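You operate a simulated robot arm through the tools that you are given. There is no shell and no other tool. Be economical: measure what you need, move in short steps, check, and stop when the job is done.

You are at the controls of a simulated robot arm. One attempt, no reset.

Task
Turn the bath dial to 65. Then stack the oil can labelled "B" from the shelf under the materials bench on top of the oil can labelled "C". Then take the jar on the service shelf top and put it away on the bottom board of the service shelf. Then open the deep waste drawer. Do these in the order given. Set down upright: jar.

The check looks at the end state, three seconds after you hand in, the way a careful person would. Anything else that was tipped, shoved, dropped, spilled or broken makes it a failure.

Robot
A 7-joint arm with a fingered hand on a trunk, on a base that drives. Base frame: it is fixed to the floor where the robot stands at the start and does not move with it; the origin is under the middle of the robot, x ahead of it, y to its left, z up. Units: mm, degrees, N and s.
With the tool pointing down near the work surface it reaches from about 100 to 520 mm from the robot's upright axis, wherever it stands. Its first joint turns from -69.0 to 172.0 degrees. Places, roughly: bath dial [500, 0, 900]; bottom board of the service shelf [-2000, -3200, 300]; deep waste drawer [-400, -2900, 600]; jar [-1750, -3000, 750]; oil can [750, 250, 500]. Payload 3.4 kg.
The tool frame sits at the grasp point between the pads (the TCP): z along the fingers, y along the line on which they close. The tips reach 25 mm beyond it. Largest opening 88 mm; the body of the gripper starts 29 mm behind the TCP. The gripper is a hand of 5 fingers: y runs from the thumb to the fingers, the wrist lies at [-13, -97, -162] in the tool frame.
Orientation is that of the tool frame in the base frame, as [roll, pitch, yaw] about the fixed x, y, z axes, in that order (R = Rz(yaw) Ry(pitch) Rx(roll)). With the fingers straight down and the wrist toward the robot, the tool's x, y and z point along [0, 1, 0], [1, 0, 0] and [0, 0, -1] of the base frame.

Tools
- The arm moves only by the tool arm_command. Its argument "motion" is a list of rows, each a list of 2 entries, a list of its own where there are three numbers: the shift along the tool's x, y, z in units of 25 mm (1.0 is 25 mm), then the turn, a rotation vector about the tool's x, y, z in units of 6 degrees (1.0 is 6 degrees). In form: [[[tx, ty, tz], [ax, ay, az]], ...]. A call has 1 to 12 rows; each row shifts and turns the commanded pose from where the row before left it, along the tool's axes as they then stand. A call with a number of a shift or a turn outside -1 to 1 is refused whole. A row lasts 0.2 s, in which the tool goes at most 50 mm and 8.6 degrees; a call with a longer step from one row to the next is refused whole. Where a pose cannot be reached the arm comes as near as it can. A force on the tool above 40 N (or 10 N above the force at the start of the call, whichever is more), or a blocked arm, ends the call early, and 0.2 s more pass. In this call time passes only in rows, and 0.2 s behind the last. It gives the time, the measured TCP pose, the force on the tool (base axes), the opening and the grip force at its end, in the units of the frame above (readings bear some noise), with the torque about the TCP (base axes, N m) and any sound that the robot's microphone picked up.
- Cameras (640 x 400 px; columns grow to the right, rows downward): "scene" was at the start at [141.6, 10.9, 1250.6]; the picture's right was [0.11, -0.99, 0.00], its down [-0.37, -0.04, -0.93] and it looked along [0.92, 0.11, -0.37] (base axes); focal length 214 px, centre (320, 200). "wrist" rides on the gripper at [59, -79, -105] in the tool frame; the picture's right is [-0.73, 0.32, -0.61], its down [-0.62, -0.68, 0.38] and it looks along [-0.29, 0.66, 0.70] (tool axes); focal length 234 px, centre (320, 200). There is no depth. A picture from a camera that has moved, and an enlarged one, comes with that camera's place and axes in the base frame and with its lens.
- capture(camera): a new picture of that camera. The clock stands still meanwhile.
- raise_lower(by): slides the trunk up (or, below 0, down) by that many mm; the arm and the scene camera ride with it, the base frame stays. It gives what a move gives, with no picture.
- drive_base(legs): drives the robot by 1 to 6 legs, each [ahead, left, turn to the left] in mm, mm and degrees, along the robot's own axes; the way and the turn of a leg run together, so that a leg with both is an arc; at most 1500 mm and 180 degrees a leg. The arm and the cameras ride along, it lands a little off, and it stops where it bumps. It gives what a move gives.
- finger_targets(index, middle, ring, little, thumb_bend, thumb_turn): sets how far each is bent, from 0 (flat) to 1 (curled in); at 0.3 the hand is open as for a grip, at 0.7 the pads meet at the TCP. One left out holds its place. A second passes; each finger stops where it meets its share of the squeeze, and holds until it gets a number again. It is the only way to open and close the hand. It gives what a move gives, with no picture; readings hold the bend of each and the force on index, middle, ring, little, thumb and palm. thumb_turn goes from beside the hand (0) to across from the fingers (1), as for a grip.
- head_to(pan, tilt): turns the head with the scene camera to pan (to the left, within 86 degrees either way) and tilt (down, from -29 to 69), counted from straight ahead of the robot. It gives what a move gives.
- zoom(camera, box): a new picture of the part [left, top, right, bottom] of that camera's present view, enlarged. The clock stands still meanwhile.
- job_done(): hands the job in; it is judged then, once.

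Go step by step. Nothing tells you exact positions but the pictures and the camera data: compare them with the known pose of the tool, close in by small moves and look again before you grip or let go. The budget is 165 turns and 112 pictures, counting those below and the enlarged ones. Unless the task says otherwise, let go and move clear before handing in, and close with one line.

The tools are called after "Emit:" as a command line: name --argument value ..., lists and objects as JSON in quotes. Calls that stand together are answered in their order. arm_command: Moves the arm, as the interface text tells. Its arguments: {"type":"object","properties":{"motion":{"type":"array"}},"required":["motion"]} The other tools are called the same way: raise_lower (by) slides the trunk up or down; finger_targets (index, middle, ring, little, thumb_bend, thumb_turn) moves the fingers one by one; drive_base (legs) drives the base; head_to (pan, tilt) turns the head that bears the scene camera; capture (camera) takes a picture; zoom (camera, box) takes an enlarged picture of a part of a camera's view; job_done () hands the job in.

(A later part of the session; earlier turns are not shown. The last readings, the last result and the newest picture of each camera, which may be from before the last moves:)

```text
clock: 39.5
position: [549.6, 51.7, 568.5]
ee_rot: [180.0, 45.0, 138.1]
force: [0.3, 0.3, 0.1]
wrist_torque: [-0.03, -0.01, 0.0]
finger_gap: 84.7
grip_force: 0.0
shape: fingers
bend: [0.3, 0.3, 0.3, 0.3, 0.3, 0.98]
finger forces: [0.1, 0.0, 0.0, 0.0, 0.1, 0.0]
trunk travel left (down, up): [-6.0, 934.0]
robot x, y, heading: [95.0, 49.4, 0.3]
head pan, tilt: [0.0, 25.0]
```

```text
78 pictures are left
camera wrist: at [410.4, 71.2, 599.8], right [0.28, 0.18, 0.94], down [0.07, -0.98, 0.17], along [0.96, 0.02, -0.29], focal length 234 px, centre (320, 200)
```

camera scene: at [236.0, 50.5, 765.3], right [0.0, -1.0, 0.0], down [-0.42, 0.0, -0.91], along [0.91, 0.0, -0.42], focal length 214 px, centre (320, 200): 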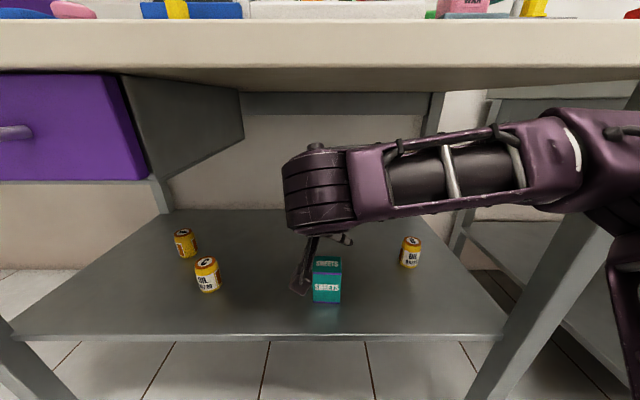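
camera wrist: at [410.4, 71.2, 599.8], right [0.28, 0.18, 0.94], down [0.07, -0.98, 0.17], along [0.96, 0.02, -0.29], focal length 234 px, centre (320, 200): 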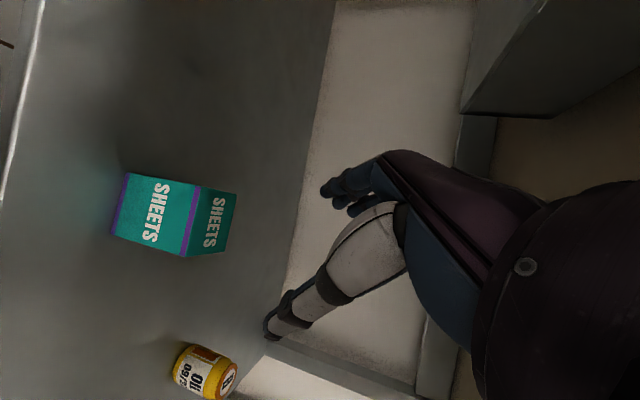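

Now both views agree: B at about (708, −197, 386), C about (626, 322). I drive 50 mm further in and move the hand laterally toward B at safe height.

Emit:
drive_base --legs '[[50, 0, 0]]'

Emit:
arm_command --motion '[[[-0.74, -0.74, 0.74], [0, 0, 0]], [[-0.74, -0.74, 0.74], [0, 0, 0]], [[-0.74, -0.74, 0.74], [0, 0, 0]], [[-0.74, -0.74, 0.74], [0, 0, 0]], [[-0.74, -0.74, 0.74], [0, 0, 0]], [[-0.74, -0.74, 0.74], [0, 0, 0]]]'

Emit:
capture --camera "scene"

Emit:
capture --camera "wrist"

```text
clock: 40.4
position: [599.1, 50.6, 567.4]
ee_rot: [-180.0, 44.9, 138.1]
force: [0.1, -0.3, 0.4]
wrist_torque: [0.03, -0.02, 0.0]
finger_gap: 84.6
grip_force: 0.0
shape: fingers
bend: [0.3, 0.3, 0.3, 0.3, 0.3, 0.98]
finger forces: [0.1, 0.1, 0.0, 0.1, 0.0, 0.0]
trunk travel left (down, up): [-6.0, 934.0]
robot x, y, heading: [144.3, 53.5, 0.3]
head pan, tilt: [0.0, 25.0]
```

```text
clock: 41.8
position: [637.5, -143.4, 570.0]
ee_rot: [179.4, 44.9, 137.0]
force: [3.3, -3.2, -1.8]
wrist_torque: [0.16, 0.22, 0.08]
finger_gap: 84.7
grip_force: 0.2
shape: fingers
bend: [0.3, 0.3, 0.3, 0.3, 0.3, 0.98]
finger forces: [0.0, 0.0, 0.1, 0.1, 0.1, 0.0]
trunk travel left (down, up): [-6.0, 934.0]
robot x, y, heading: [138.4, 46.8, -0.2]
head pan, tilt: [0.0, 25.0]
```

```text
77 pictures are left
camera scene: at [279.3, 48.0, 764.8], right [0.0, -1.0, 0.0], down [-0.42, 0.0, -0.91], along [0.91, 0.0, -0.42], focal length 214 px, centre (320, 200)
```

scene: 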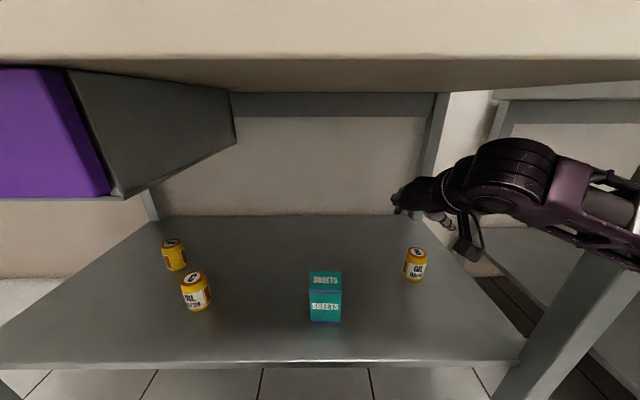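

```text
76 pictures are left
camera wrist: at [497.8, -122.9, 601.4], right [0.28, 0.18, 0.94], down [0.06, -0.98, 0.16], along [0.96, 0.01, -0.28], focal length 234 px, centre (320, 200)
```

wrist: 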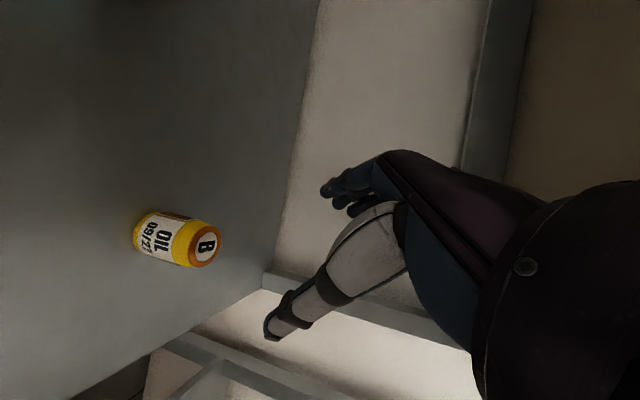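

The forearm touched the right leg slightly. I undo that move, back out, shift left and turn the base −35° so the forearm comes in from the left.

Emit:
arm_command --motion '[[[0.74, 0.74, -0.74], [0, 0, 0]], [[0.74, 0.74, -0.74], [0, 0, 0]], [[0.74, 0.74, -0.74], [0, 0, 0]], [[0.74, 0.74, -0.74], [0, 0, 0]], [[0.74, 0.74, -0.74], [0, 0, 0]], [[0.74, 0.74, -0.74], [0, 0, 0]]]'

Emit:
drive_base --legs '[[-150, 0, 0], [0, 120, 0], [0, 0, -35]]'

Emit:
arm_command --motion '[[[0, 0, 0], [-0.7, 0, -0.7]], [[0, 0, 0], [-0.7, 0, -0.7]], [[0, 0, 0], [-0.7, 0, -0.7]], [[0, 0, 0], [-0.7, 0, -0.7]], [[0, 0, 0], [-0.7, 0, -0.7]], [[0, 0, 0], [-0.7, 0, -0.7]]]'

Emit:
capture --camera "scene"

```text
clock: 43.2
position: [601.0, 52.4, 566.7]
ee_rot: [180.0, 44.8, 138.0]
force: [0.9, 0.4, 0.0]
wrist_torque: [0.01, -0.06, -0.02]
finger_gap: 84.8
grip_force: 0.1
shape: fingers
bend: [0.3, 0.3, 0.3, 0.3, 0.3, 0.98]
finger forces: [0.0, 0.0, 0.1, 0.0, 0.0, 0.1]
trunk travel left (down, up): [-6.0, 934.0]
robot x, y, heading: [147.9, 55.4, 0.1]
head pan, tilt: [0.0, 25.0]
```

```text
clock: 47.0
position: [370.1, -91.7, 566.9]
ee_rot: [-179.9, 45.0, 103.0]
force: [-0.3, 0.4, -0.8]
wrist_torque: [-0.01, 0.0, -0.03]
finger_gap: 84.6
grip_force: 0.1
shape: fingers
bend: [0.3, 0.3, 0.3, 0.3, 0.3, 0.98]
finger forces: [0.0, 0.1, 0.0, 0.1, 0.0, 0.1]
trunk travel left (down, up): [-6.0, 934.0]
robot x, y, heading: [-1.7, 167.3, -35.0]
head pan, tilt: [0.0, 25.0]
```

```text
clock: 48.4
position: [371.2, -93.0, 568.0]
ee_rot: [180.0, 45.0, 138.6]
force: [-1.0, -0.7, 0.3]
wrist_torque: [-0.03, 0.01, 0.01]
finger_gap: 84.7
grip_force: 0.2
shape: fingers
bend: [0.3, 0.3, 0.3, 0.3, 0.3, 0.98]
finger forces: [0.0, 0.0, 0.0, 0.0, 0.1, 0.0]
trunk travel left (down, up): [-6.0, 934.0]
robot x, y, heading: [-2.4, 168.4, -34.8]
head pan, tilt: [0.0, 25.0]
```

```text
75 pictures are left
camera scene: at [115.2, 86.8, 765.3], right [-0.57, -0.82, 0.0], down [-0.35, 0.24, -0.91], along [0.74, -0.52, -0.42], focal length 214 px, centre (320, 200)
```

scene: 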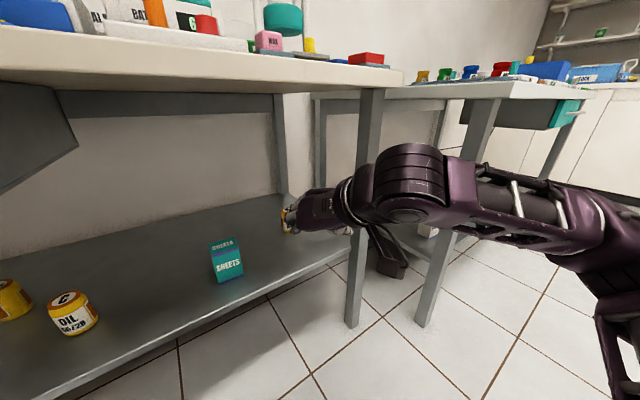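

The forearm still angles in from the right; extending the arm should straighten it along the robot-to-B line. I extend 120 mm here in free space and check.

Emit:
arm_command --motion '[[[-0.67, 0.1, 0.67], [0, 0, 0]], [[-0.67, 0.1, 0.67], [0, 0, 0]], [[-0.67, 0.1, 0.67], [0, 0, 0]], [[-0.67, 0.1, 0.67], [0, 0, 0]], [[-0.67, 0.1, 0.67], [0, 0, 0]]]'

Emit:
capture --camera "scene"

```text
clock: 49.6
position: [468.2, -161.9, 567.2]
ee_rot: [-180.0, 45.0, 138.5]
force: [0.1, 0.2, -0.9]
wrist_torque: [0.0, -0.01, 0.0]
finger_gap: 85.0
grip_force: 0.1
shape: fingers
bend: [0.3, 0.3, 0.3, 0.3, 0.3, 0.98]
finger forces: [0.0, 0.1, 0.1, 0.0, 0.0, 0.1]
trunk travel left (down, up): [-6.0, 934.0]
robot x, y, heading: [-1.1, 168.8, -35.0]
head pan, tilt: [0.0, 25.0]
```

```text
74 pictures are left
camera scene: at [115.2, 86.7, 765.3], right [-0.57, -0.82, 0.0], down [-0.35, 0.24, -0.91], along [0.74, -0.52, -0.42], focal length 214 px, centre (320, 200)
```

scene: 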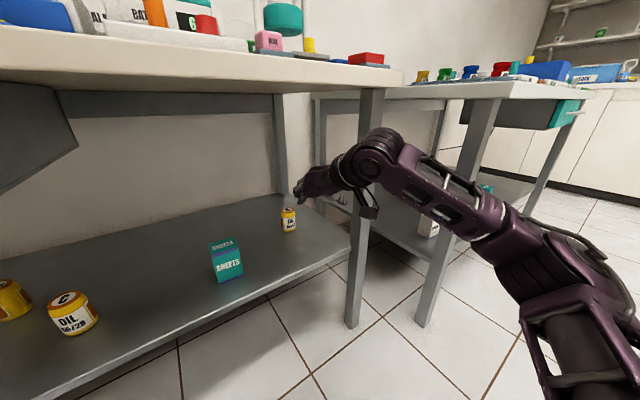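

Now the forearm lies almost along x and clears the leg. I drive the base +190 mm in world x, bringing the hand above B's approach.

Emit:
drive_base --legs '[[155.6, 109, 0]]'

Emit:
capture --camera "scene"

Emit:
capture --camera "wrist"

```text
clock: 51.2
position: [659.3, -159.8, 567.6]
ee_rot: [-179.9, 45.0, 138.6]
force: [-0.1, 0.7, -0.9]
wrist_torque: [0.0, 0.0, 0.04]
finger_gap: 84.7
grip_force: 0.0
shape: fingers
bend: [0.3, 0.3, 0.3, 0.3, 0.3, 0.98]
finger forces: [0.1, 0.0, 0.0, 0.1, 0.0, 0.0]
trunk travel left (down, up): [-6.0, 934.0]
robot x, y, heading: [192.9, 169.4, -35.1]
head pan, tilt: [0.0, 25.0]
```

```text
73 pictures are left
camera scene: at [305.7, 88.6, 765.3], right [-0.57, -0.82, 0.0], down [-0.35, 0.24, -0.91], along [0.74, -0.52, -0.42], focal length 214 px, centre (320, 200)
```

scene: 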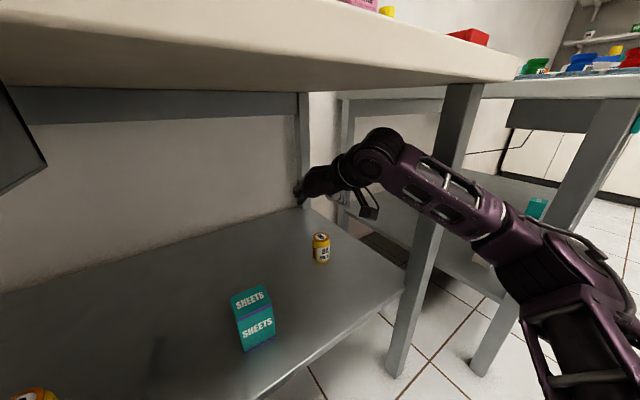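

```text
72 pictures are left
camera wrist: at [519.6, -140.6, 599.2], right [0.28, 0.19, 0.94], down [0.08, -0.98, 0.17], along [0.96, 0.03, -0.29], focal length 234 px, centre (320, 200)
```

wrist: 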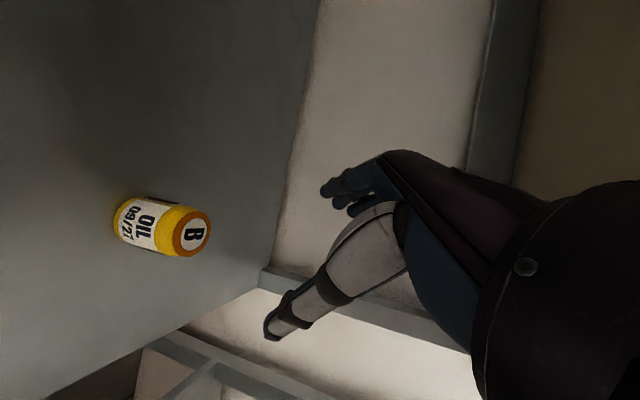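

B = (700, −191), mid z 388, shelf ≈352. I flatten the hand to 30° down and move to a pre-grasp point in front of B.

Emit:
arm_command --motion '[[[0, 0, 0], [0, -0.833, 0]], [[0, 0, 0], [0, -0.833, 0]], [[0, 0, 0], [0, -0.833, 0]], [[0.7, 0.02, 0.16], [0, 0, 0]], [[0.7, 0.02, 0.16], [0, 0, 0]], [[0.7, 0.02, 0.16], [0, 0, 0]], [[0.7, 0.02, 0.16], [0, 0, 0]], [[0.7, 0.02, 0.16], [0, 0, 0]], [[0.7, 0.02, 0.16], [0, 0, 0]], [[0.7, 0.02, 0.16], [0, 0, 0]]]'

Emit:
capture --camera "scene"

Emit:
capture --camera "wrist"

```text
clock: 53.4
position: [632.5, -134.9, 447.3]
ee_rot: [179.7, 60.1, 138.2]
force: [-0.7, -0.3, -0.1]
wrist_torque: [-0.02, 0.01, -0.02]
finger_gap: 84.7
grip_force: 0.0
shape: fingers
bend: [0.3, 0.3, 0.3, 0.3, 0.3, 0.98]
finger forces: [0.1, 0.1, 0.1, 0.0, 0.0, 0.0]
trunk travel left (down, up): [-6.0, 934.0]
robot x, y, heading: [190.5, 167.1, -34.7]
head pan, tilt: [0.0, 25.0]
```

```text
71 pictures are left
camera scene: at [305.7, 88.7, 765.3], right [-0.57, -0.82, 0.0], down [-0.35, 0.24, -0.91], along [0.74, -0.52, -0.42], focal length 214 px, centre (320, 200)
```

scene: 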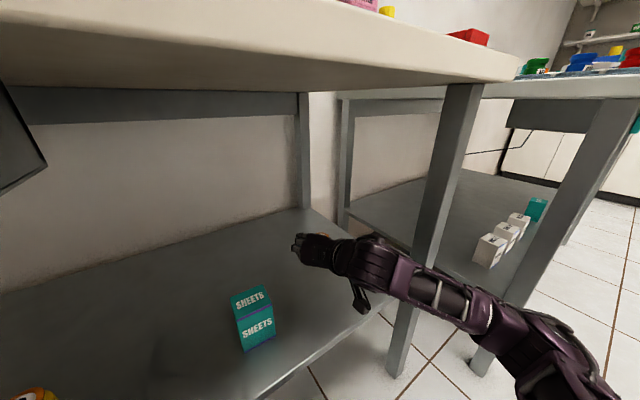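

```text
70 pictures are left
camera wrist: at [489.6, -112.5, 448.2], right [0.09, 0.35, 0.93], down [0.03, -0.94, 0.35], along [1.0, 0.0, -0.1], focal length 234 px, centre (320, 200)
```

wrist: 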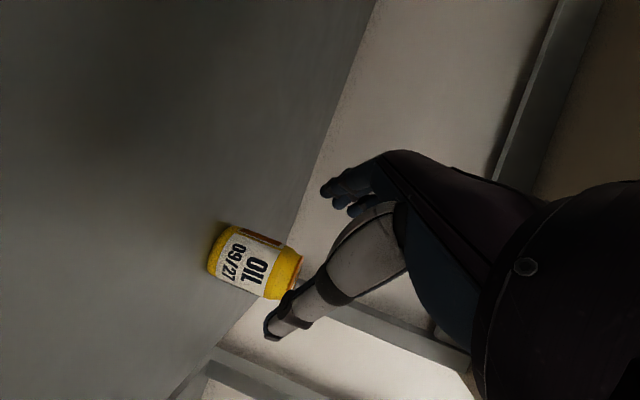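

Prediction matches the view. I advance along the tool axis to straddle B.

Emit:
arm_command --motion '[[[0, 0, 0.6], [0, 0, 0]], [[0, 0, 0.6], [0, 0, 0]], [[0, 0, 0.6], [0, 0, 0]], [[0, 0, 0.6], [0, 0, 0]], [[0, 0, 0.6], [0, 0, 0]]]'

Emit:
capture --camera "wrist"

Emit:
zoom --camera "scene" --box '[250, 190, 410, 290]'

```text
clock: 54.6
position: [682.6, -176.0, 410.2]
ee_rot: [179.8, 59.8, 138.5]
force: [0.5, 0.0, -0.5]
wrist_torque: [0.03, 0.0, -0.01]
finger_gap: 84.5
grip_force: 0.0
shape: fingers
bend: [0.3, 0.3, 0.3, 0.3, 0.3, 0.98]
finger forces: [0.0, 0.1, 0.1, 0.1, 0.0, 0.1]
trunk travel left (down, up): [-6.0, 934.0]
robot x, y, heading: [190.8, 173.1, -35.1]
head pan, tilt: [0.0, 25.0]
```

```text
69 pictures are left
camera wrist: at [539.7, -153.4, 411.4], right [0.09, 0.35, 0.93], down [0.03, -0.94, 0.35], along [1.0, 0.0, -0.1], focal length 234 px, centre (320, 200)
```

wrist: 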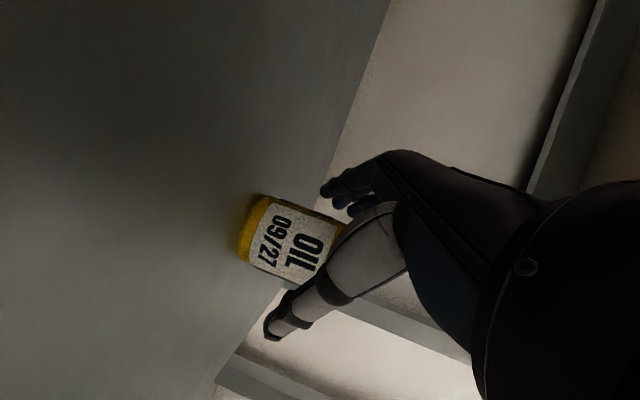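

```text
4.00 times, centred on (330, 240) of scene
camera zoom: at [305.7, 88.7, 765.3], right [-0.57, -0.82, 0.0], down [-0.35, 0.24, -0.91], along [0.74, -0.52, -0.42], focal length 858 px, centre (280, 40)
```

zoom: 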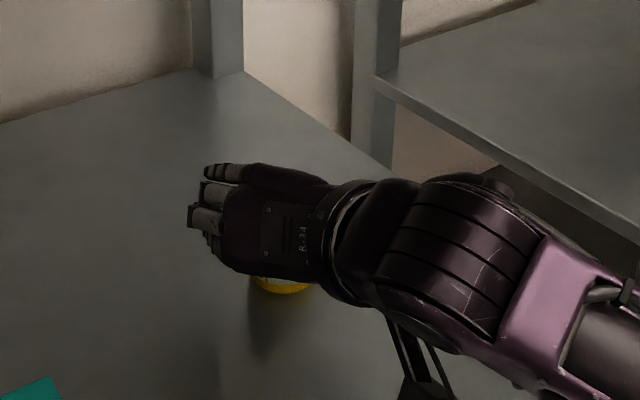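

Centred. I advance 13 mm more and close thumb, index, middle, ring.

Emit:
arm_command --motion '[[[0, 0, 0.27], [0, 0, 0]], [[0, 0, 0.27], [0, 0, 0]]]'

Emit:
finger_targets --index 0.65 --middle 0.65 --thumb_bend 0.65

Emit:
capture --camera "wrist"

```text
clock: 55.2
position: [691.0, -183.6, 404.0]
ee_rot: [180.0, 60.0, 138.5]
force: [0.6, -0.3, -0.3]
wrist_torque: [-0.04, -0.03, -0.01]
finger_gap: 84.8
grip_force: 0.1
shape: fingers
bend: [0.3, 0.3, 0.3, 0.3, 0.3, 0.98]
finger forces: [0.0, 0.0, 0.0, 0.1, 0.0, 0.1]
trunk travel left (down, up): [-6.0, 934.0]
robot x, y, heading: [187.6, 171.0, -34.8]
head pan, tilt: [0.0, 25.0]
```

```text
clock: 56.2
position: [690.2, -183.6, 403.2]
ee_rot: [180.0, 59.9, 138.6]
force: [-0.8, 0.4, 1.1]
wrist_torque: [0.01, 0.0, 0.02]
finger_gap: 39.2
grip_force: 12.9
shape: fingers
bend: [0.53, 0.58, 0.3, 0.3, 0.52, 0.97]
finger forces: [7.7, 4.6, 0.0, 0.0, 12.2, 0.0]
trunk travel left (down, up): [-6.0, 934.0]
robot x, y, heading: [193.5, 171.5, -34.7]
head pan, tilt: [0.0, 25.0]
```

```text
67 pictures are left
camera wrist: at [548.6, -161.0, 404.5], right [0.09, 0.35, 0.93], down [0.03, -0.94, 0.35], along [1.0, 0.0, -0.1], focal length 234 px, centre (320, 200)
```

wrist: 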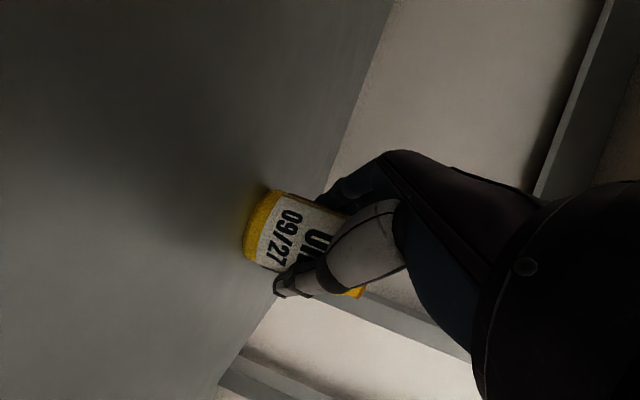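

Gripped with 13 N. I lift 40 mm straight up and check.

Emit:
arm_command --motion '[[[-0.17, 0, -0.1], [0, 0, 0]], [[-0.346, 0, -0.2], [0, 0, 0]], [[-0.346, 0, -0.2], [0, 0, 0]], [[-0.346, 0, -0.2], [0, 0, 0]], [[-0.346, 0, -0.2], [0, 0, 0]]]'

Emit:
capture --camera "wrist"

```text
clock: 57.4
position: [689.5, -182.9, 448.1]
ee_rot: [180.0, 59.9, 138.4]
force: [0.3, 0.2, -1.1]
wrist_torque: [0.02, 0.02, 0.0]
finger_gap: 39.3
grip_force: 12.3
shape: fingers
bend: [0.53, 0.59, 0.3, 0.3, 0.52, 0.96]
finger forces: [7.6, 4.4, 0.1, 0.0, 12.5, 0.0]
trunk travel left (down, up): [-6.0, 934.0]
robot x, y, heading: [190.6, 171.0, -35.0]
head pan, tilt: [0.0, 25.0]
```

```text
66 pictures are left
camera wrist: at [548.4, -161.0, 449.3], right [0.09, 0.35, 0.93], down [0.03, -0.94, 0.35], along [1.0, 0.0, -0.1], focal length 234 px, centre (320, 200)
```

wrist: 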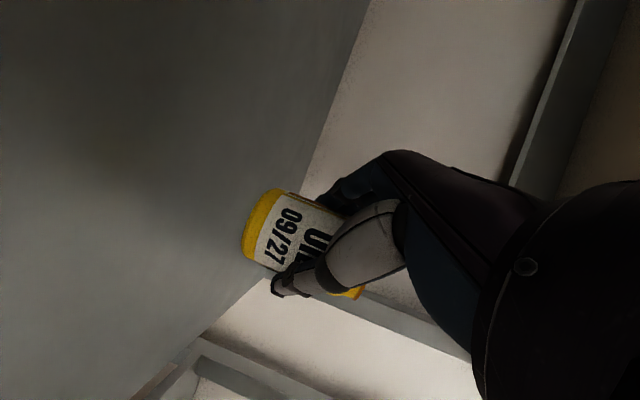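

B is held securely. I raise it to travel height and back out of the shelf, then move left in front of the bench.

Emit:
arm_command --motion '[[[-0.555, 0, -0.32], [0, 0, 0]], [[-0.555, 0, -0.32], [0, 0, 0]], [[-0.555, 0, -0.32], [0, 0, 0]], [[-0.555, 0, -0.32], [0, 0, 0]]]'

Emit:
drive_base --legs '[[-213, -149, 0], [-292, 417, 0]]'

Emit:
capture --camera "scene"

Emit:
capture --camera "wrist"

```text
clock: 58.4
position: [691.1, -183.7, 513.2]
ee_rot: [-180.0, 59.9, 138.7]
force: [0.0, -0.1, -1.7]
wrist_torque: [0.0, -0.01, -0.01]
finger_gap: 39.4
grip_force: 11.9
shape: fingers
bend: [0.53, 0.59, 0.3, 0.3, 0.52, 0.96]
finger forces: [7.6, 4.4, 0.0, 0.0, 12.4, 0.1]
trunk travel left (down, up): [-6.0, 934.0]
robot x, y, heading: [192.0, 172.7, -34.9]
head pan, tilt: [0.0, 25.0]
```

```text
clock: 62.9
position: [425.1, 328.1, 511.8]
ee_rot: [179.9, 59.9, 139.0]
force: [-0.3, -0.2, -1.6]
wrist_torque: [0.02, -0.02, 0.03]
finger_gap: 39.0
grip_force: 12.4
shape: fingers
bend: [0.53, 0.59, 0.3, 0.3, 0.52, 0.96]
finger forces: [7.6, 4.5, 0.1, 0.1, 12.5, 0.0]
trunk travel left (down, up): [-6.0, 934.0]
robot x, y, heading: [-78.8, 676.0, -34.2]
head pan, tilt: [0.0, 25.0]
```

```text
65 pictures are left
camera scene: at [38.6, 596.4, 765.3], right [-0.56, -0.83, 0.0], down [-0.35, 0.24, -0.91], along [0.75, -0.51, -0.42], focal length 214 px, centre (320, 200)
```

scene: 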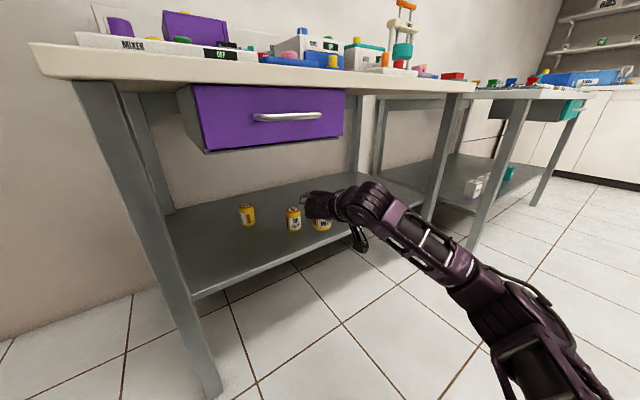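

```text
64 pictures are left
camera wrist: at [283.2, 349.1, 512.2], right [0.09, 0.35, 0.93], down [0.04, -0.94, 0.35], along [1.0, 0.01, -0.1], focal length 234 px, centre (320, 200)
```

wrist: 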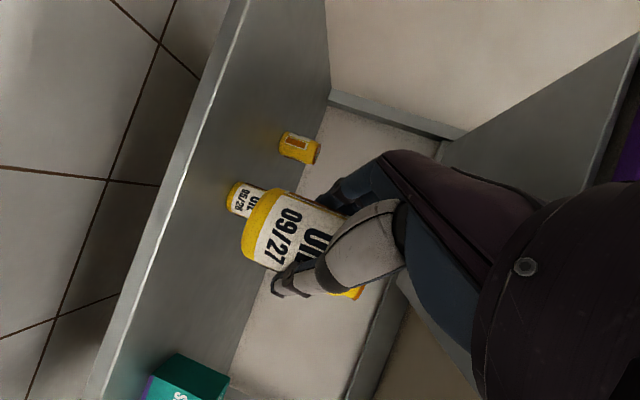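

I drive in 150 mm toward C at travel height, then measure again.

Emit:
drive_base --legs '[[124, 84, 0]]'

Emit:
head_to --pan 15 --tilt 30

Emit:
zoom --camera "scene" --box '[240, 130, 400, 230]'

Emit:
capture --camera "wrist"

```text
clock: 64.2
position: [573.7, 328.0, 512.2]
ee_rot: [-179.9, 60.0, 139.2]
force: [-0.6, -0.1, -2.2]
wrist_torque: [-0.01, 0.02, 0.02]
finger_gap: 39.4
grip_force: 12.0
shape: fingers
bend: [0.53, 0.59, 0.3, 0.3, 0.52, 0.96]
finger forces: [7.6, 4.5, 0.1, 0.0, 12.4, 0.1]
trunk travel left (down, up): [-6.0, 934.0]
robot x, y, heading: [68.8, 672.8, -34.3]
head pan, tilt: [0.0, 25.0]
```

```text
clock: 65.0
position: [574.2, 327.1, 510.2]
ee_rot: [-179.9, 59.9, 139.1]
force: [0.5, 0.3, -1.2]
wrist_torque: [0.03, 0.01, -0.04]
finger_gap: 39.2
grip_force: 11.7
shape: fingers
bend: [0.53, 0.59, 0.3, 0.3, 0.52, 0.96]
finger forces: [7.7, 4.5, 0.1, 0.0, 12.5, 0.1]
trunk travel left (down, up): [-6.0, 934.0]
robot x, y, heading: [70.0, 678.9, -34.2]
head pan, tilt: [15.0, 30.0]
```

```text
4.00 times, centred on (320, 180) of scene
camera zoom: at [196.4, 617.8, 757.3], right [-0.33, -0.94, 0.0], down [-0.47, 0.17, -0.87], along [0.82, -0.29, -0.5], focal length 858 px, centre (320, 280)
```

zoom: 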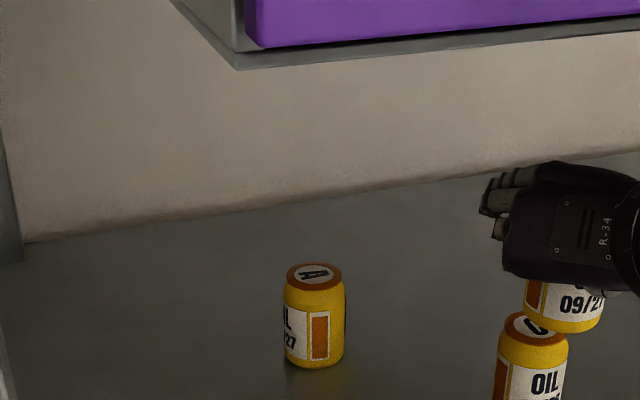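

```text
62 pictures are left
camera wrist: at [431.4, 348.3, 512.2], right [0.09, 0.35, 0.93], down [0.04, -0.94, 0.35], along [1.0, 0.01, -0.1], focal length 234 px, centre (320, 200)
```

wrist: 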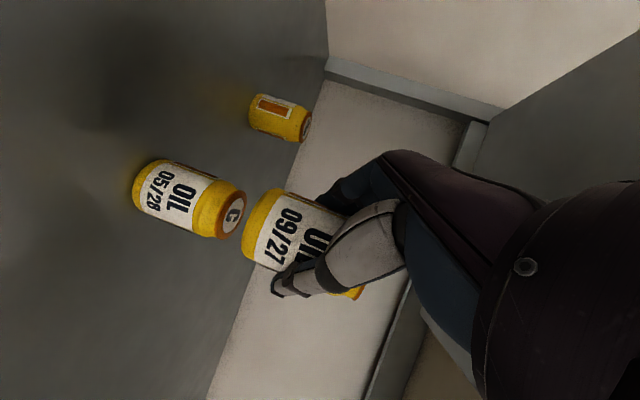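

C measures about (619, 315), top ≈428; B's axis now at about (583, 320). I shift to bring B over C and check alignment.

Emit:
arm_command --motion '[[[-0.3, 0.39, 0.52], [0, 0, 0]], [[-0.3, 0.39, 0.52], [0, 0, 0]]]'

Emit:
zoom --camera "scene" --box '[320, 180, 416, 240]'

Emit:
zoom --camera "wrist" --box '[140, 120, 396, 280]'

```text
clock: 65.6
position: [609.5, 323.3, 511.5]
ee_rot: [-180.0, 60.0, 139.0]
force: [0.3, -0.1, -1.5]
wrist_torque: [0.03, -0.02, -0.01]
finger_gap: 39.2
grip_force: 12.4
shape: fingers
bend: [0.53, 0.59, 0.3, 0.3, 0.52, 0.96]
finger forces: [7.6, 4.5, 0.0, 0.0, 12.5, 0.1]
trunk travel left (down, up): [-6.0, 934.0]
robot x, y, heading: [68.8, 675.6, -34.5]
head pan, tilt: [15.0, 30.0]
```

```text
6.67 times, centred on (368, 210) of scene
camera zoom: at [196.4, 617.8, 757.3], right [-0.33, -0.94, 0.0], down [-0.47, 0.17, -0.87], along [0.82, -0.29, -0.5], focal length 1430 px, centre (0, 133)
```

zoom: 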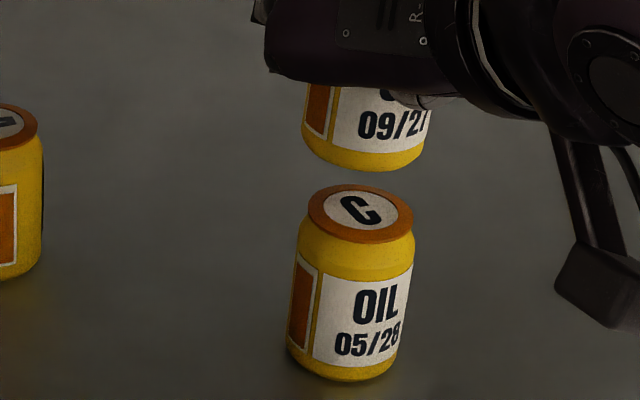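

```text
2.50 times, centred on (268, 200) of wrist
camera zoom: at [467.4, 343.8, 512.1], right [0.09, 0.35, 0.93], down [0.04, -0.94, 0.35], along [1.0, 0.01, -0.1], focal length 585 px, centre (450, 200)
```

zoom: 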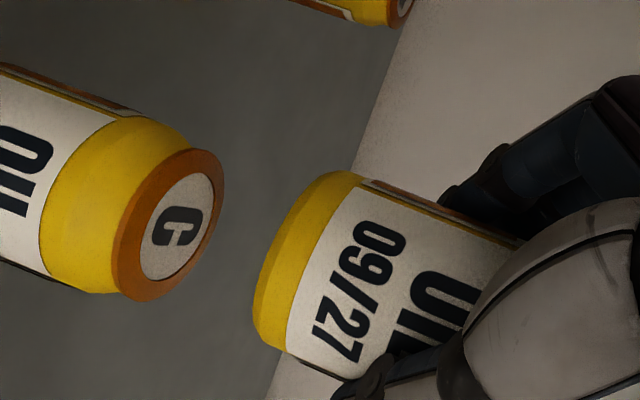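

Alignment is within 2–4 mm. I trim −2.5 mm in x and lower most of the way.

Emit:
arm_command --motion '[[[0.27, -0.02, 0.14], [0, 0, 0]], [[0.27, -0.02, 0.14], [0, 0, 0]], [[0.27, -0.02, 0.14], [0, 0, 0]], [[0.2, -0.02, 0.1], [0, 0, 0]]]'

Emit:
zoom --camera "scene" --box '[320, 180, 416, 240]'

Emit:
zoom --camera "wrist" --box '[140, 120, 396, 280]'

```text
clock: 66.6
position: [607.4, 324.5, 482.4]
ee_rot: [-179.7, 60.0, 139.3]
force: [-0.3, 0.1, -1.2]
wrist_torque: [0.03, -0.01, 0.0]
finger_gap: 39.2
grip_force: 12.5
shape: fingers
bend: [0.53, 0.59, 0.3, 0.3, 0.52, 0.96]
finger forces: [7.6, 4.5, 0.0, 0.0, 12.5, 0.0]
trunk travel left (down, up): [-6.0, 934.0]
robot x, y, heading: [70.1, 677.7, -34.7]
head pan, tilt: [15.0, 30.0]
```

```text
6.67 times, centred on (368, 210) of scene
camera zoom: at [196.4, 617.9, 757.3], right [-0.33, -0.94, 0.0], down [-0.47, 0.17, -0.87], along [0.82, -0.29, -0.5], focal length 1430 px, centre (0, 133)
```

zoom: 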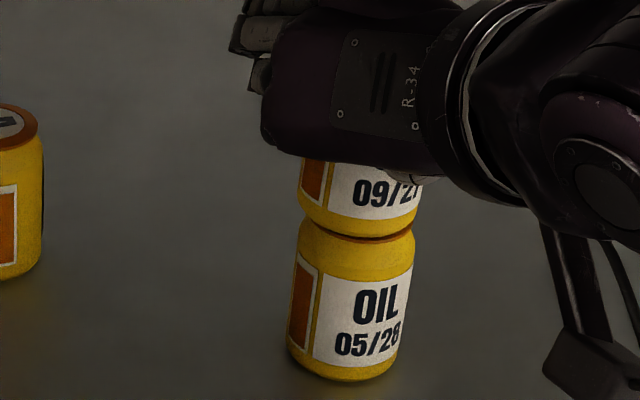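

```text
2.50 times, centred on (268, 200) of wrist
camera zoom: at [464.2, 344.0, 483.5], right [0.09, 0.35, 0.93], down [0.04, -0.94, 0.35], along [1.0, 0.01, -0.1], focal length 585 px, centre (450, 200)
```

zoom: 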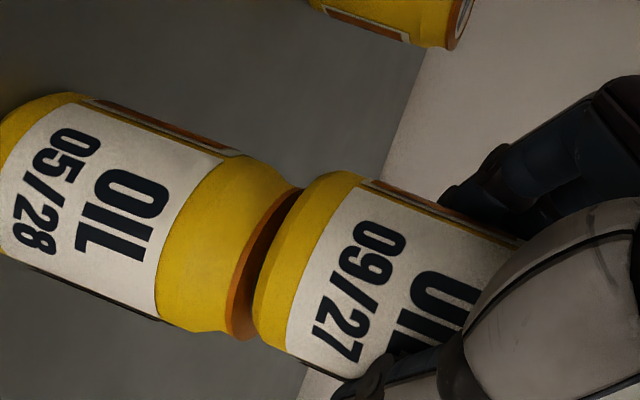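

Close: B sits a couple mm toward +y. I trim and lower in small steps until contact.

Emit:
arm_command --motion '[[[0.04, -0.03, 0.17], [0, 0, 0]], [[0.052, 0, 0.03], [0, 0, 0]], [[0.052, 0, 0.03], [0, 0, 0]]]'

Emit:
zoom --camera "scene" --box '[344, 195, 392, 225]'

Emit:
zoom --camera "wrist" --box '[140, 120, 396, 280]'

```text
clock: 67.4
position: [609.0, 320.2, 477.0]
ee_rot: [179.7, 60.0, 138.8]
force: [-1.1, -0.3, -0.3]
wrist_torque: [0.0, 0.01, 0.03]
finger_gap: 39.2
grip_force: 12.0
shape: fingers
bend: [0.53, 0.59, 0.3, 0.3, 0.52, 0.96]
finger forces: [7.6, 4.4, 0.1, 0.1, 12.5, 0.0]
trunk travel left (down, up): [-6.0, 934.0]
robot x, y, heading: [69.8, 676.5, -34.3]
head pan, tilt: [15.0, 30.0]
```

```text
13.33 times, centred on (368, 210) of scene
camera zoom: at [196.4, 617.9, 757.3], right [-0.33, -0.94, 0.0], down [-0.47, 0.17, -0.87], along [0.82, -0.29, -0.5], focal length 2860 px, centre (-320, 67)
```

zoom: 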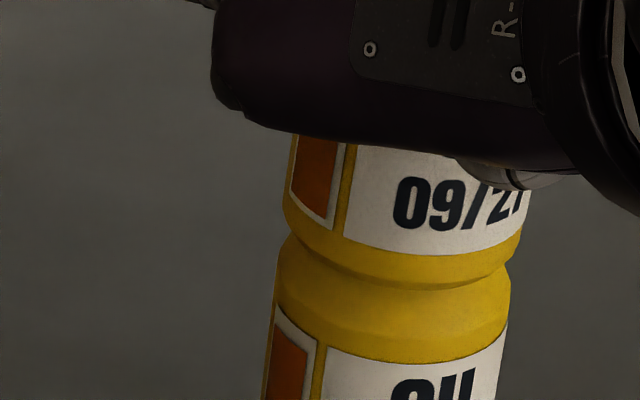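

```text
2.50 times, centred on (268, 200) of wrist
camera zoom: at [466.1, 340.3, 477.6], right [0.09, 0.35, 0.93], down [0.04, -0.94, 0.35], along [1.0, 0.01, -0.1], focal length 585 px, centre (450, 200)
```

zoom: 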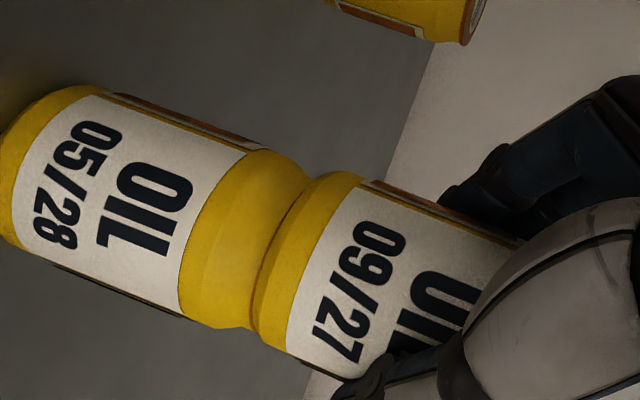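

Well aligned. I lower in 1 mm steps to contact.

Emit:
arm_command --motion '[[[0.035, 0, 0.02], [0, 0, 0]], [[0.035, 0, 0.02], [0, 0, 0]]]'

Emit:
zoom --camera "scene" --box '[344, 195, 392, 225]'

```text
clock: 68.0
position: [608.4, 319.9, 476.5]
ee_rot: [179.8, 60.1, 138.9]
force: [-0.5, 0.8, 2.7]
wrist_torque: [-0.06, 0.0, -0.02]
finger_gap: 39.1
grip_force: 12.4
shape: fingers
bend: [0.53, 0.59, 0.3, 0.3, 0.52, 0.97]
finger forces: [7.6, 4.7, 0.0, 0.1, 12.7, 0.0]
trunk travel left (down, up): [-6.0, 934.0]
robot x, y, heading: [68.3, 677.4, -34.4]
head pan, tilt: [15.0, 30.0]
```

```text
13.33 times, centred on (368, 210) of scene
camera zoom: at [196.1, 618.1, 757.4], right [-0.33, -0.94, 0.0], down [-0.47, 0.17, -0.87], along [0.82, -0.29, -0.5], focal length 2860 px, centre (-320, 67)
```

zoom: 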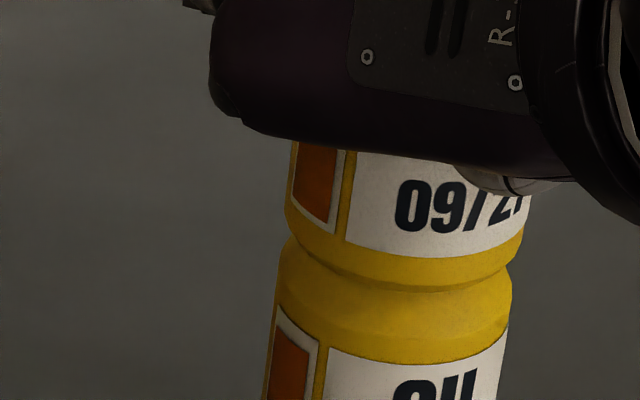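

Contact (force rose to +2.7 N). I release gently in two stages.

Emit:
finger_targets --index 0.45 --middle 0.45 --thumb_bend 0.45

Emit:
finger_targets --index 0.28 --middle 0.28 --ring 0.28 --little 0.28 --thumb_bend 0.28

Emit:
zoom --camera "wrist" --box '[140, 120, 396, 280]'

```text
clock: 69.0
position: [609.9, 320.0, 473.2]
ee_rot: [-179.9, 60.1, 139.1]
force: [0.5, -0.8, 0.1]
wrist_torque: [-0.01, -0.01, 0.01]
finger_gap: 52.1
grip_force: 0.0
shape: fingers
bend: [0.45, 0.45, 0.3, 0.3, 0.45, 0.97]
finger forces: [0.1, 0.1, 0.0, 0.0, 0.0, 0.0]
trunk travel left (down, up): [-6.0, 934.0]
robot x, y, heading: [67.2, 674.1, -34.7]
head pan, tilt: [15.0, 30.0]
```

```text
clock: 70.0
position: [608.6, 320.4, 474.6]
ee_rot: [-179.9, 60.0, 139.1]
force: [0.6, 0.4, 0.3]
wrist_torque: [-0.04, 0.01, 0.06]
finger_gap: 88.5
grip_force: 0.1
shape: fingers
bend: [0.28, 0.28, 0.28, 0.28, 0.28, 0.97]
finger forces: [0.0, 0.1, 0.1, 0.0, 0.1, 0.0]
trunk travel left (down, up): [-6.0, 934.0]
robot x, y, heading: [69.0, 672.2, -34.5]
head pan, tilt: [15.0, 30.0]
```

```text
2.50 times, centred on (268, 200) of wrist
camera zoom: at [466.6, 340.3, 475.6], right [0.09, 0.35, 0.93], down [0.04, -0.94, 0.35], along [1.0, 0.01, -0.1], focal length 585 px, centre (450, 200)
```

zoom: 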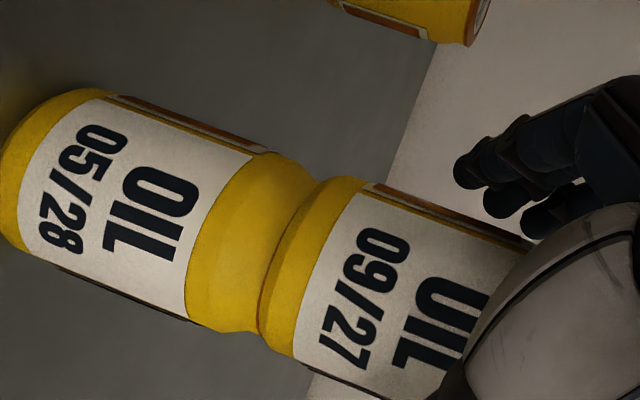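

B stands on C. I withdraw along the tool axis.

Emit:
arm_command --motion '[[[0, 0, -0.4], [0, 0, 0]], [[0, 0, -0.6], [0, 0, 0]], [[0, 0, -0.8], [0, 0, 0]], [[0, 0, -0.8], [0, 0, 0]], [[0, 0, -0.8], [0, 0, 0]], [[0, 0, -0.8], [0, 0, 0]]]'

Emit:
capture --camera "scene"

```text
clock: 71.4
position: [540.4, 377.2, 526.2]
ee_rot: [-179.9, 60.1, 139.1]
force: [0.0, 0.2, -0.2]
wrist_torque: [-0.01, 0.0, -0.02]
finger_gap: 88.6
grip_force: 0.1
shape: fingers
bend: [0.28, 0.28, 0.28, 0.28, 0.28, 0.97]
finger forces: [0.0, 0.0, 0.0, 0.0, 0.1, 0.0]
trunk travel left (down, up): [-6.0, 934.0]
robot x, y, heading: [69.4, 677.4, -34.4]
head pan, tilt: [15.0, 30.0]
```

```text
53 pictures are left
camera scene: at [196.4, 617.9, 757.3], right [-0.33, -0.94, 0.0], down [-0.47, 0.17, -0.87], along [0.82, -0.29, -0.5], focal length 214 px, centre (320, 200)
```

scene: 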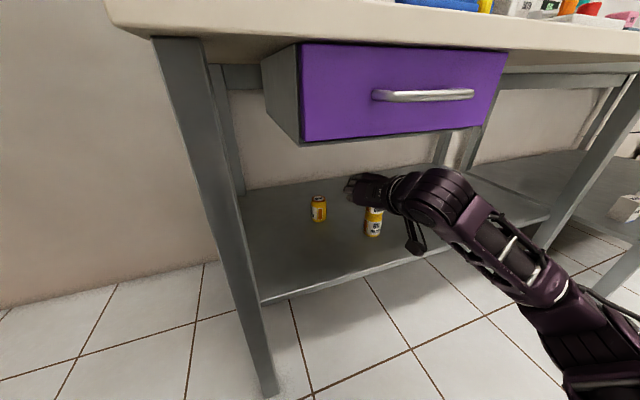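

Stack stands well. I back off from the bench, turn toward the service area and look around before driving.

Emit:
drive_base --legs '[[-370, -254, 0], [0, 0, -70]]'

Emit:
head_to --pan 0 --tilt 10

Emit:
raise_lower --by 400

Emit:
capture --camera "scene"

```text
clock: 76.7
position: [-385.0, 121.4, 526.8]
ee_rot: [179.8, 59.9, 80.0]
force: [-0.4, 0.5, -0.3]
wrist_torque: [-0.03, -0.02, -0.01]
finger_gap: 88.5
grip_force: 0.0
shape: fingers
bend: [0.28, 0.28, 0.28, 0.28, 0.28, 0.97]
finger forces: [0.0, 0.0, 0.0, 0.1, 0.0, 0.0]
trunk travel left (down, up): [-6.0, 934.0]
robot x, y, heading: [-373.6, 668.7, -95.3]
head pan, tilt: [15.0, 30.0]
stopped in leg 2: the robot was blocked; the commanded pose is now the measured one
```

```text
clock: 77.5
position: [-384.7, 119.9, 525.9]
ee_rot: [180.0, 60.0, 80.3]
force: [0.4, -1.0, 0.2]
wrist_torque: [0.04, 0.01, -0.01]
finger_gap: 88.5
grip_force: 0.0
shape: fingers
bend: [0.28, 0.28, 0.28, 0.28, 0.28, 0.97]
finger forces: [0.0, 0.1, 0.1, 0.1, 0.1, 0.0]
trunk travel left (down, up): [-6.0, 934.0]
robot x, y, heading: [-375.0, 671.1, -95.1]
head pan, tilt: [0.0, 10.0]
```

```text
clock: 81.1
position: [-381.0, 121.3, 846.3]
ee_rot: [179.8, 50.7, 80.9]
force: [0.4, -0.5, -0.2]
wrist_torque: [-0.01, -0.01, 0.0]
finger_gap: 88.4
grip_force: 0.0
shape: fingers
bend: [0.28, 0.28, 0.28, 0.28, 0.28, 0.98]
finger forces: [0.0, 0.0, 0.0, 0.0, 0.0, 0.1]
trunk travel left (down, up): [-400.0, 540.0]
robot x, y, heading: [-371.0, 670.8, -95.2]
head pan, tilt: [0.0, 10.0]
stopped: the arm was blocked; the commanded pose is now the measured one
```

```text
52 pictures are left
camera scene: at [-388.8, 520.9, 1185.1], right [-1.0, 0.09, 0.0], down [0.02, 0.18, -0.98], along [-0.08, -0.98, -0.18], focal length 214 px, centre (320, 200)
```

scene: 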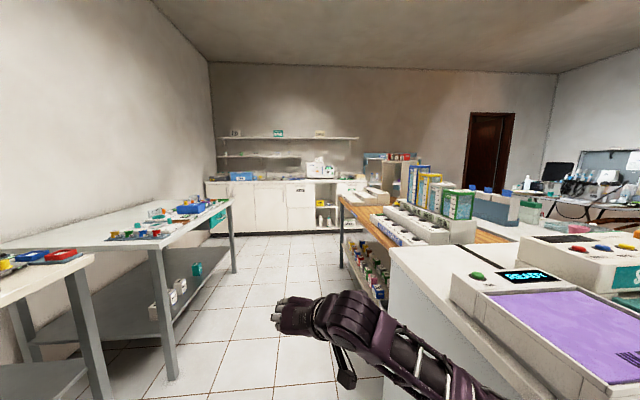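

The elbow is against the counter at my right. I lower a bit to relieve it and move left (world +x) into the aisle.

Emit:
raise_lower --by -90

Emit:
drive_base --legs '[[0, 200, 0]]'

Emit:
capture --camera "scene"

```text
clock: 82.3
position: [-381.2, 127.1, 761.1]
ee_rot: [-179.9, 51.5, 81.0]
force: [0.3, 0.3, 0.1]
wrist_torque: [0.01, -0.01, 0.0]
finger_gap: 88.6
grip_force: 0.0
shape: fingers
bend: [0.28, 0.28, 0.28, 0.28, 0.28, 0.98]
finger forces: [0.1, 0.0, 0.1, 0.0, 0.1, 0.0]
trunk travel left (down, up): [-310.0, 630.0]
robot x, y, heading: [-372.5, 669.7, -95.3]
head pan, tilt: [0.0, 10.0]
```

```text
clock: 83.9
position: [-181.2, 110.2, 760.7]
ee_rot: [-179.6, 51.5, 81.1]
force: [1.0, -0.1, -0.2]
wrist_torque: [0.0, -0.02, -0.01]
finger_gap: 89.0
grip_force: 0.0
shape: fingers
bend: [0.28, 0.28, 0.28, 0.28, 0.28, 0.98]
finger forces: [0.0, 0.1, 0.0, 0.1, 0.1, 0.0]
trunk travel left (down, up): [-310.0, 630.0]
robot x, y, heading: [-174.8, 653.8, -95.0]
head pan, tilt: [0.0, 10.0]
```

```text
51 pictures are left
camera scene: at [-186.1, 512.3, 1094.0], right [-1.0, 0.09, 0.0], down [0.01, 0.17, -0.98], along [-0.09, -0.98, -0.17], focal length 214 px, centre (320, 200)
```

scene: 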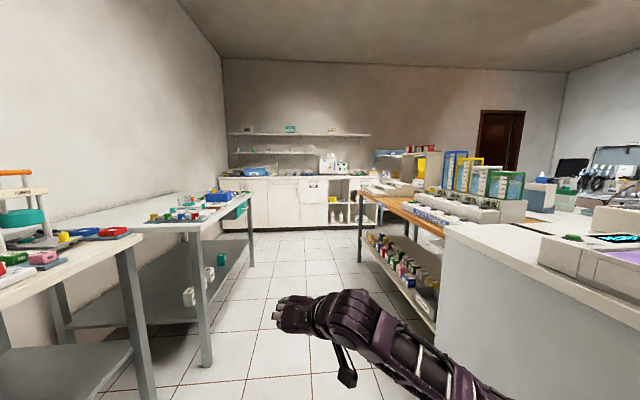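

The aisle is clear from about x −580 to 350. I straighten to −90° and drive down it.

Emit:
drive_base --legs '[[0, 0, 5], [0, 60, 0], [1500, 0, 0], [700, 0, 0]]'

Emit:
capture --camera "scene"

Emit:
head_to --pan -45 --tilt 20

Emit:
capture --camera "scene"

```text
clock: 95.9
position: [-39.8, -2094.4, 761.4]
ee_rot: [-179.8, 51.6, 87.0]
force: [-0.4, 0.1, -0.3]
wrist_torque: [0.0, 0.02, -0.02]
finger_gap: 88.4
grip_force: 0.1
shape: fingers
bend: [0.28, 0.28, 0.28, 0.28, 0.28, 0.98]
finger forces: [0.0, 0.0, 0.0, 0.0, 0.0, 0.0]
trunk travel left (down, up): [-310.0, 630.0]
robot x, y, heading: [-85.9, -1551.3, -89.1]
head pan, tilt: [0.0, 10.0]
```

```text
50 pictures are left
camera scene: at [-86.4, -1693.6, 1093.9], right [-1.0, -0.02, 0.0], down [0.0, 0.17, -0.98], along [0.02, -0.98, -0.17], focal length 214 px, centre (320, 200)
```

scene: 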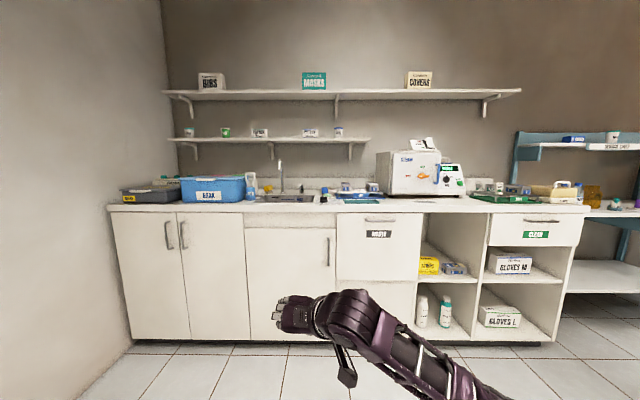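

```text
clock: 97.0
position: [-39.6, -2093.8, 759.7]
ee_rot: [-179.8, 51.6, 87.0]
force: [-0.2, 0.3, -0.7]
wrist_torque: [0.02, -0.02, 0.02]
finger_gap: 88.6
grip_force: 0.1
shape: fingers
bend: [0.28, 0.28, 0.28, 0.28, 0.28, 0.98]
finger forces: [0.0, 0.0, 0.1, 0.0, 0.0, 0.0]
trunk travel left (down, up): [-310.0, 630.0]
robot x, y, heading: [-89.2, -1549.1, -89.2]
head pan, tilt: [-45.0, 20.0]
```

```text
49 pictures are left
camera scene: at [-152.7, -1667.5, 1077.7], right [-0.72, 0.69, 0.0], down [0.24, 0.25, -0.94], along [-0.65, -0.68, -0.34], focal length 214 px, centre (320, 200)
```

scene: 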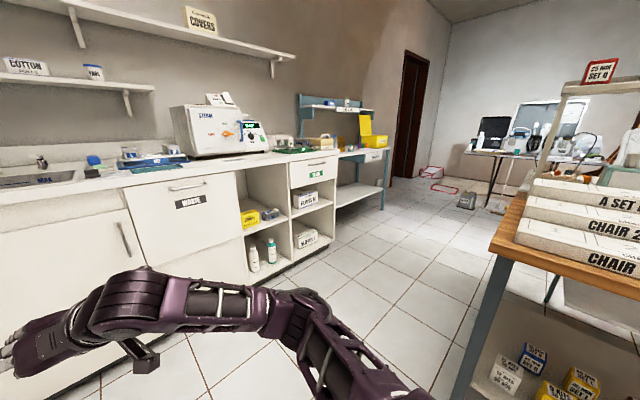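

The WASTE drawer is under the counter near x≈−410; the blue-framed service shelf is further west. I advance, turn west, and look.

Emit:
drive_base --legs '[[600, 0, 0], [0, 0, -91], [400, 0, 0]]'

Emit:
head_to --pan 30 --tilt 15

Emit:
capture --camera "scene"

```text
clock: 106.4
position: [-1030.5, -2221.1, 761.9]
ee_rot: [-179.9, 51.5, -2.6]
force: [0.5, -0.1, -0.4]
wrist_torque: [0.01, 0.01, -0.03]
finger_gap: 88.4
grip_force: 0.1
shape: fingers
bend: [0.28, 0.28, 0.28, 0.28, 0.28, 0.98]
finger forces: [0.0, 0.0, 0.0, 0.0, 0.0, 0.0]
trunk travel left (down, up): [-310.0, 630.0]
robot x, y, heading: [-486.6, -2168.1, -178.6]
head pan, tilt: [-45.0, 20.0]
```

```text
clock: 107.8
position: [-1028.9, -2221.1, 760.2]
ee_rot: [-179.8, 51.4, -2.6]
force: [-0.2, -0.1, 0.5]
wrist_torque: [0.0, -0.04, -0.01]
finger_gap: 88.7
grip_force: 0.0
shape: fingers
bend: [0.28, 0.28, 0.28, 0.28, 0.28, 0.98]
finger forces: [0.0, 0.0, 0.1, 0.1, 0.1, 0.0]
trunk travel left (down, up): [-310.0, 630.0]
robot x, y, heading: [-485.1, -2166.4, -178.9]
head pan, tilt: [30.0, 15.0]
```

```text
48 pictures are left
camera scene: at [-616.9, -2218.6, 1085.8], right [-0.52, 0.85, 0.0], down [0.22, 0.13, -0.97], along [-0.82, -0.5, -0.26], focal length 214 px, centre (320, 200)
```

scene: 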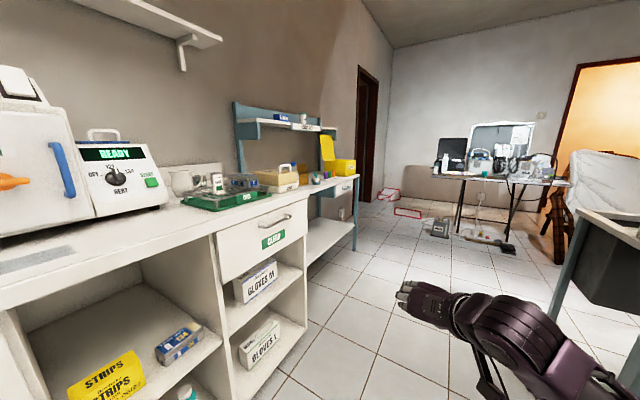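

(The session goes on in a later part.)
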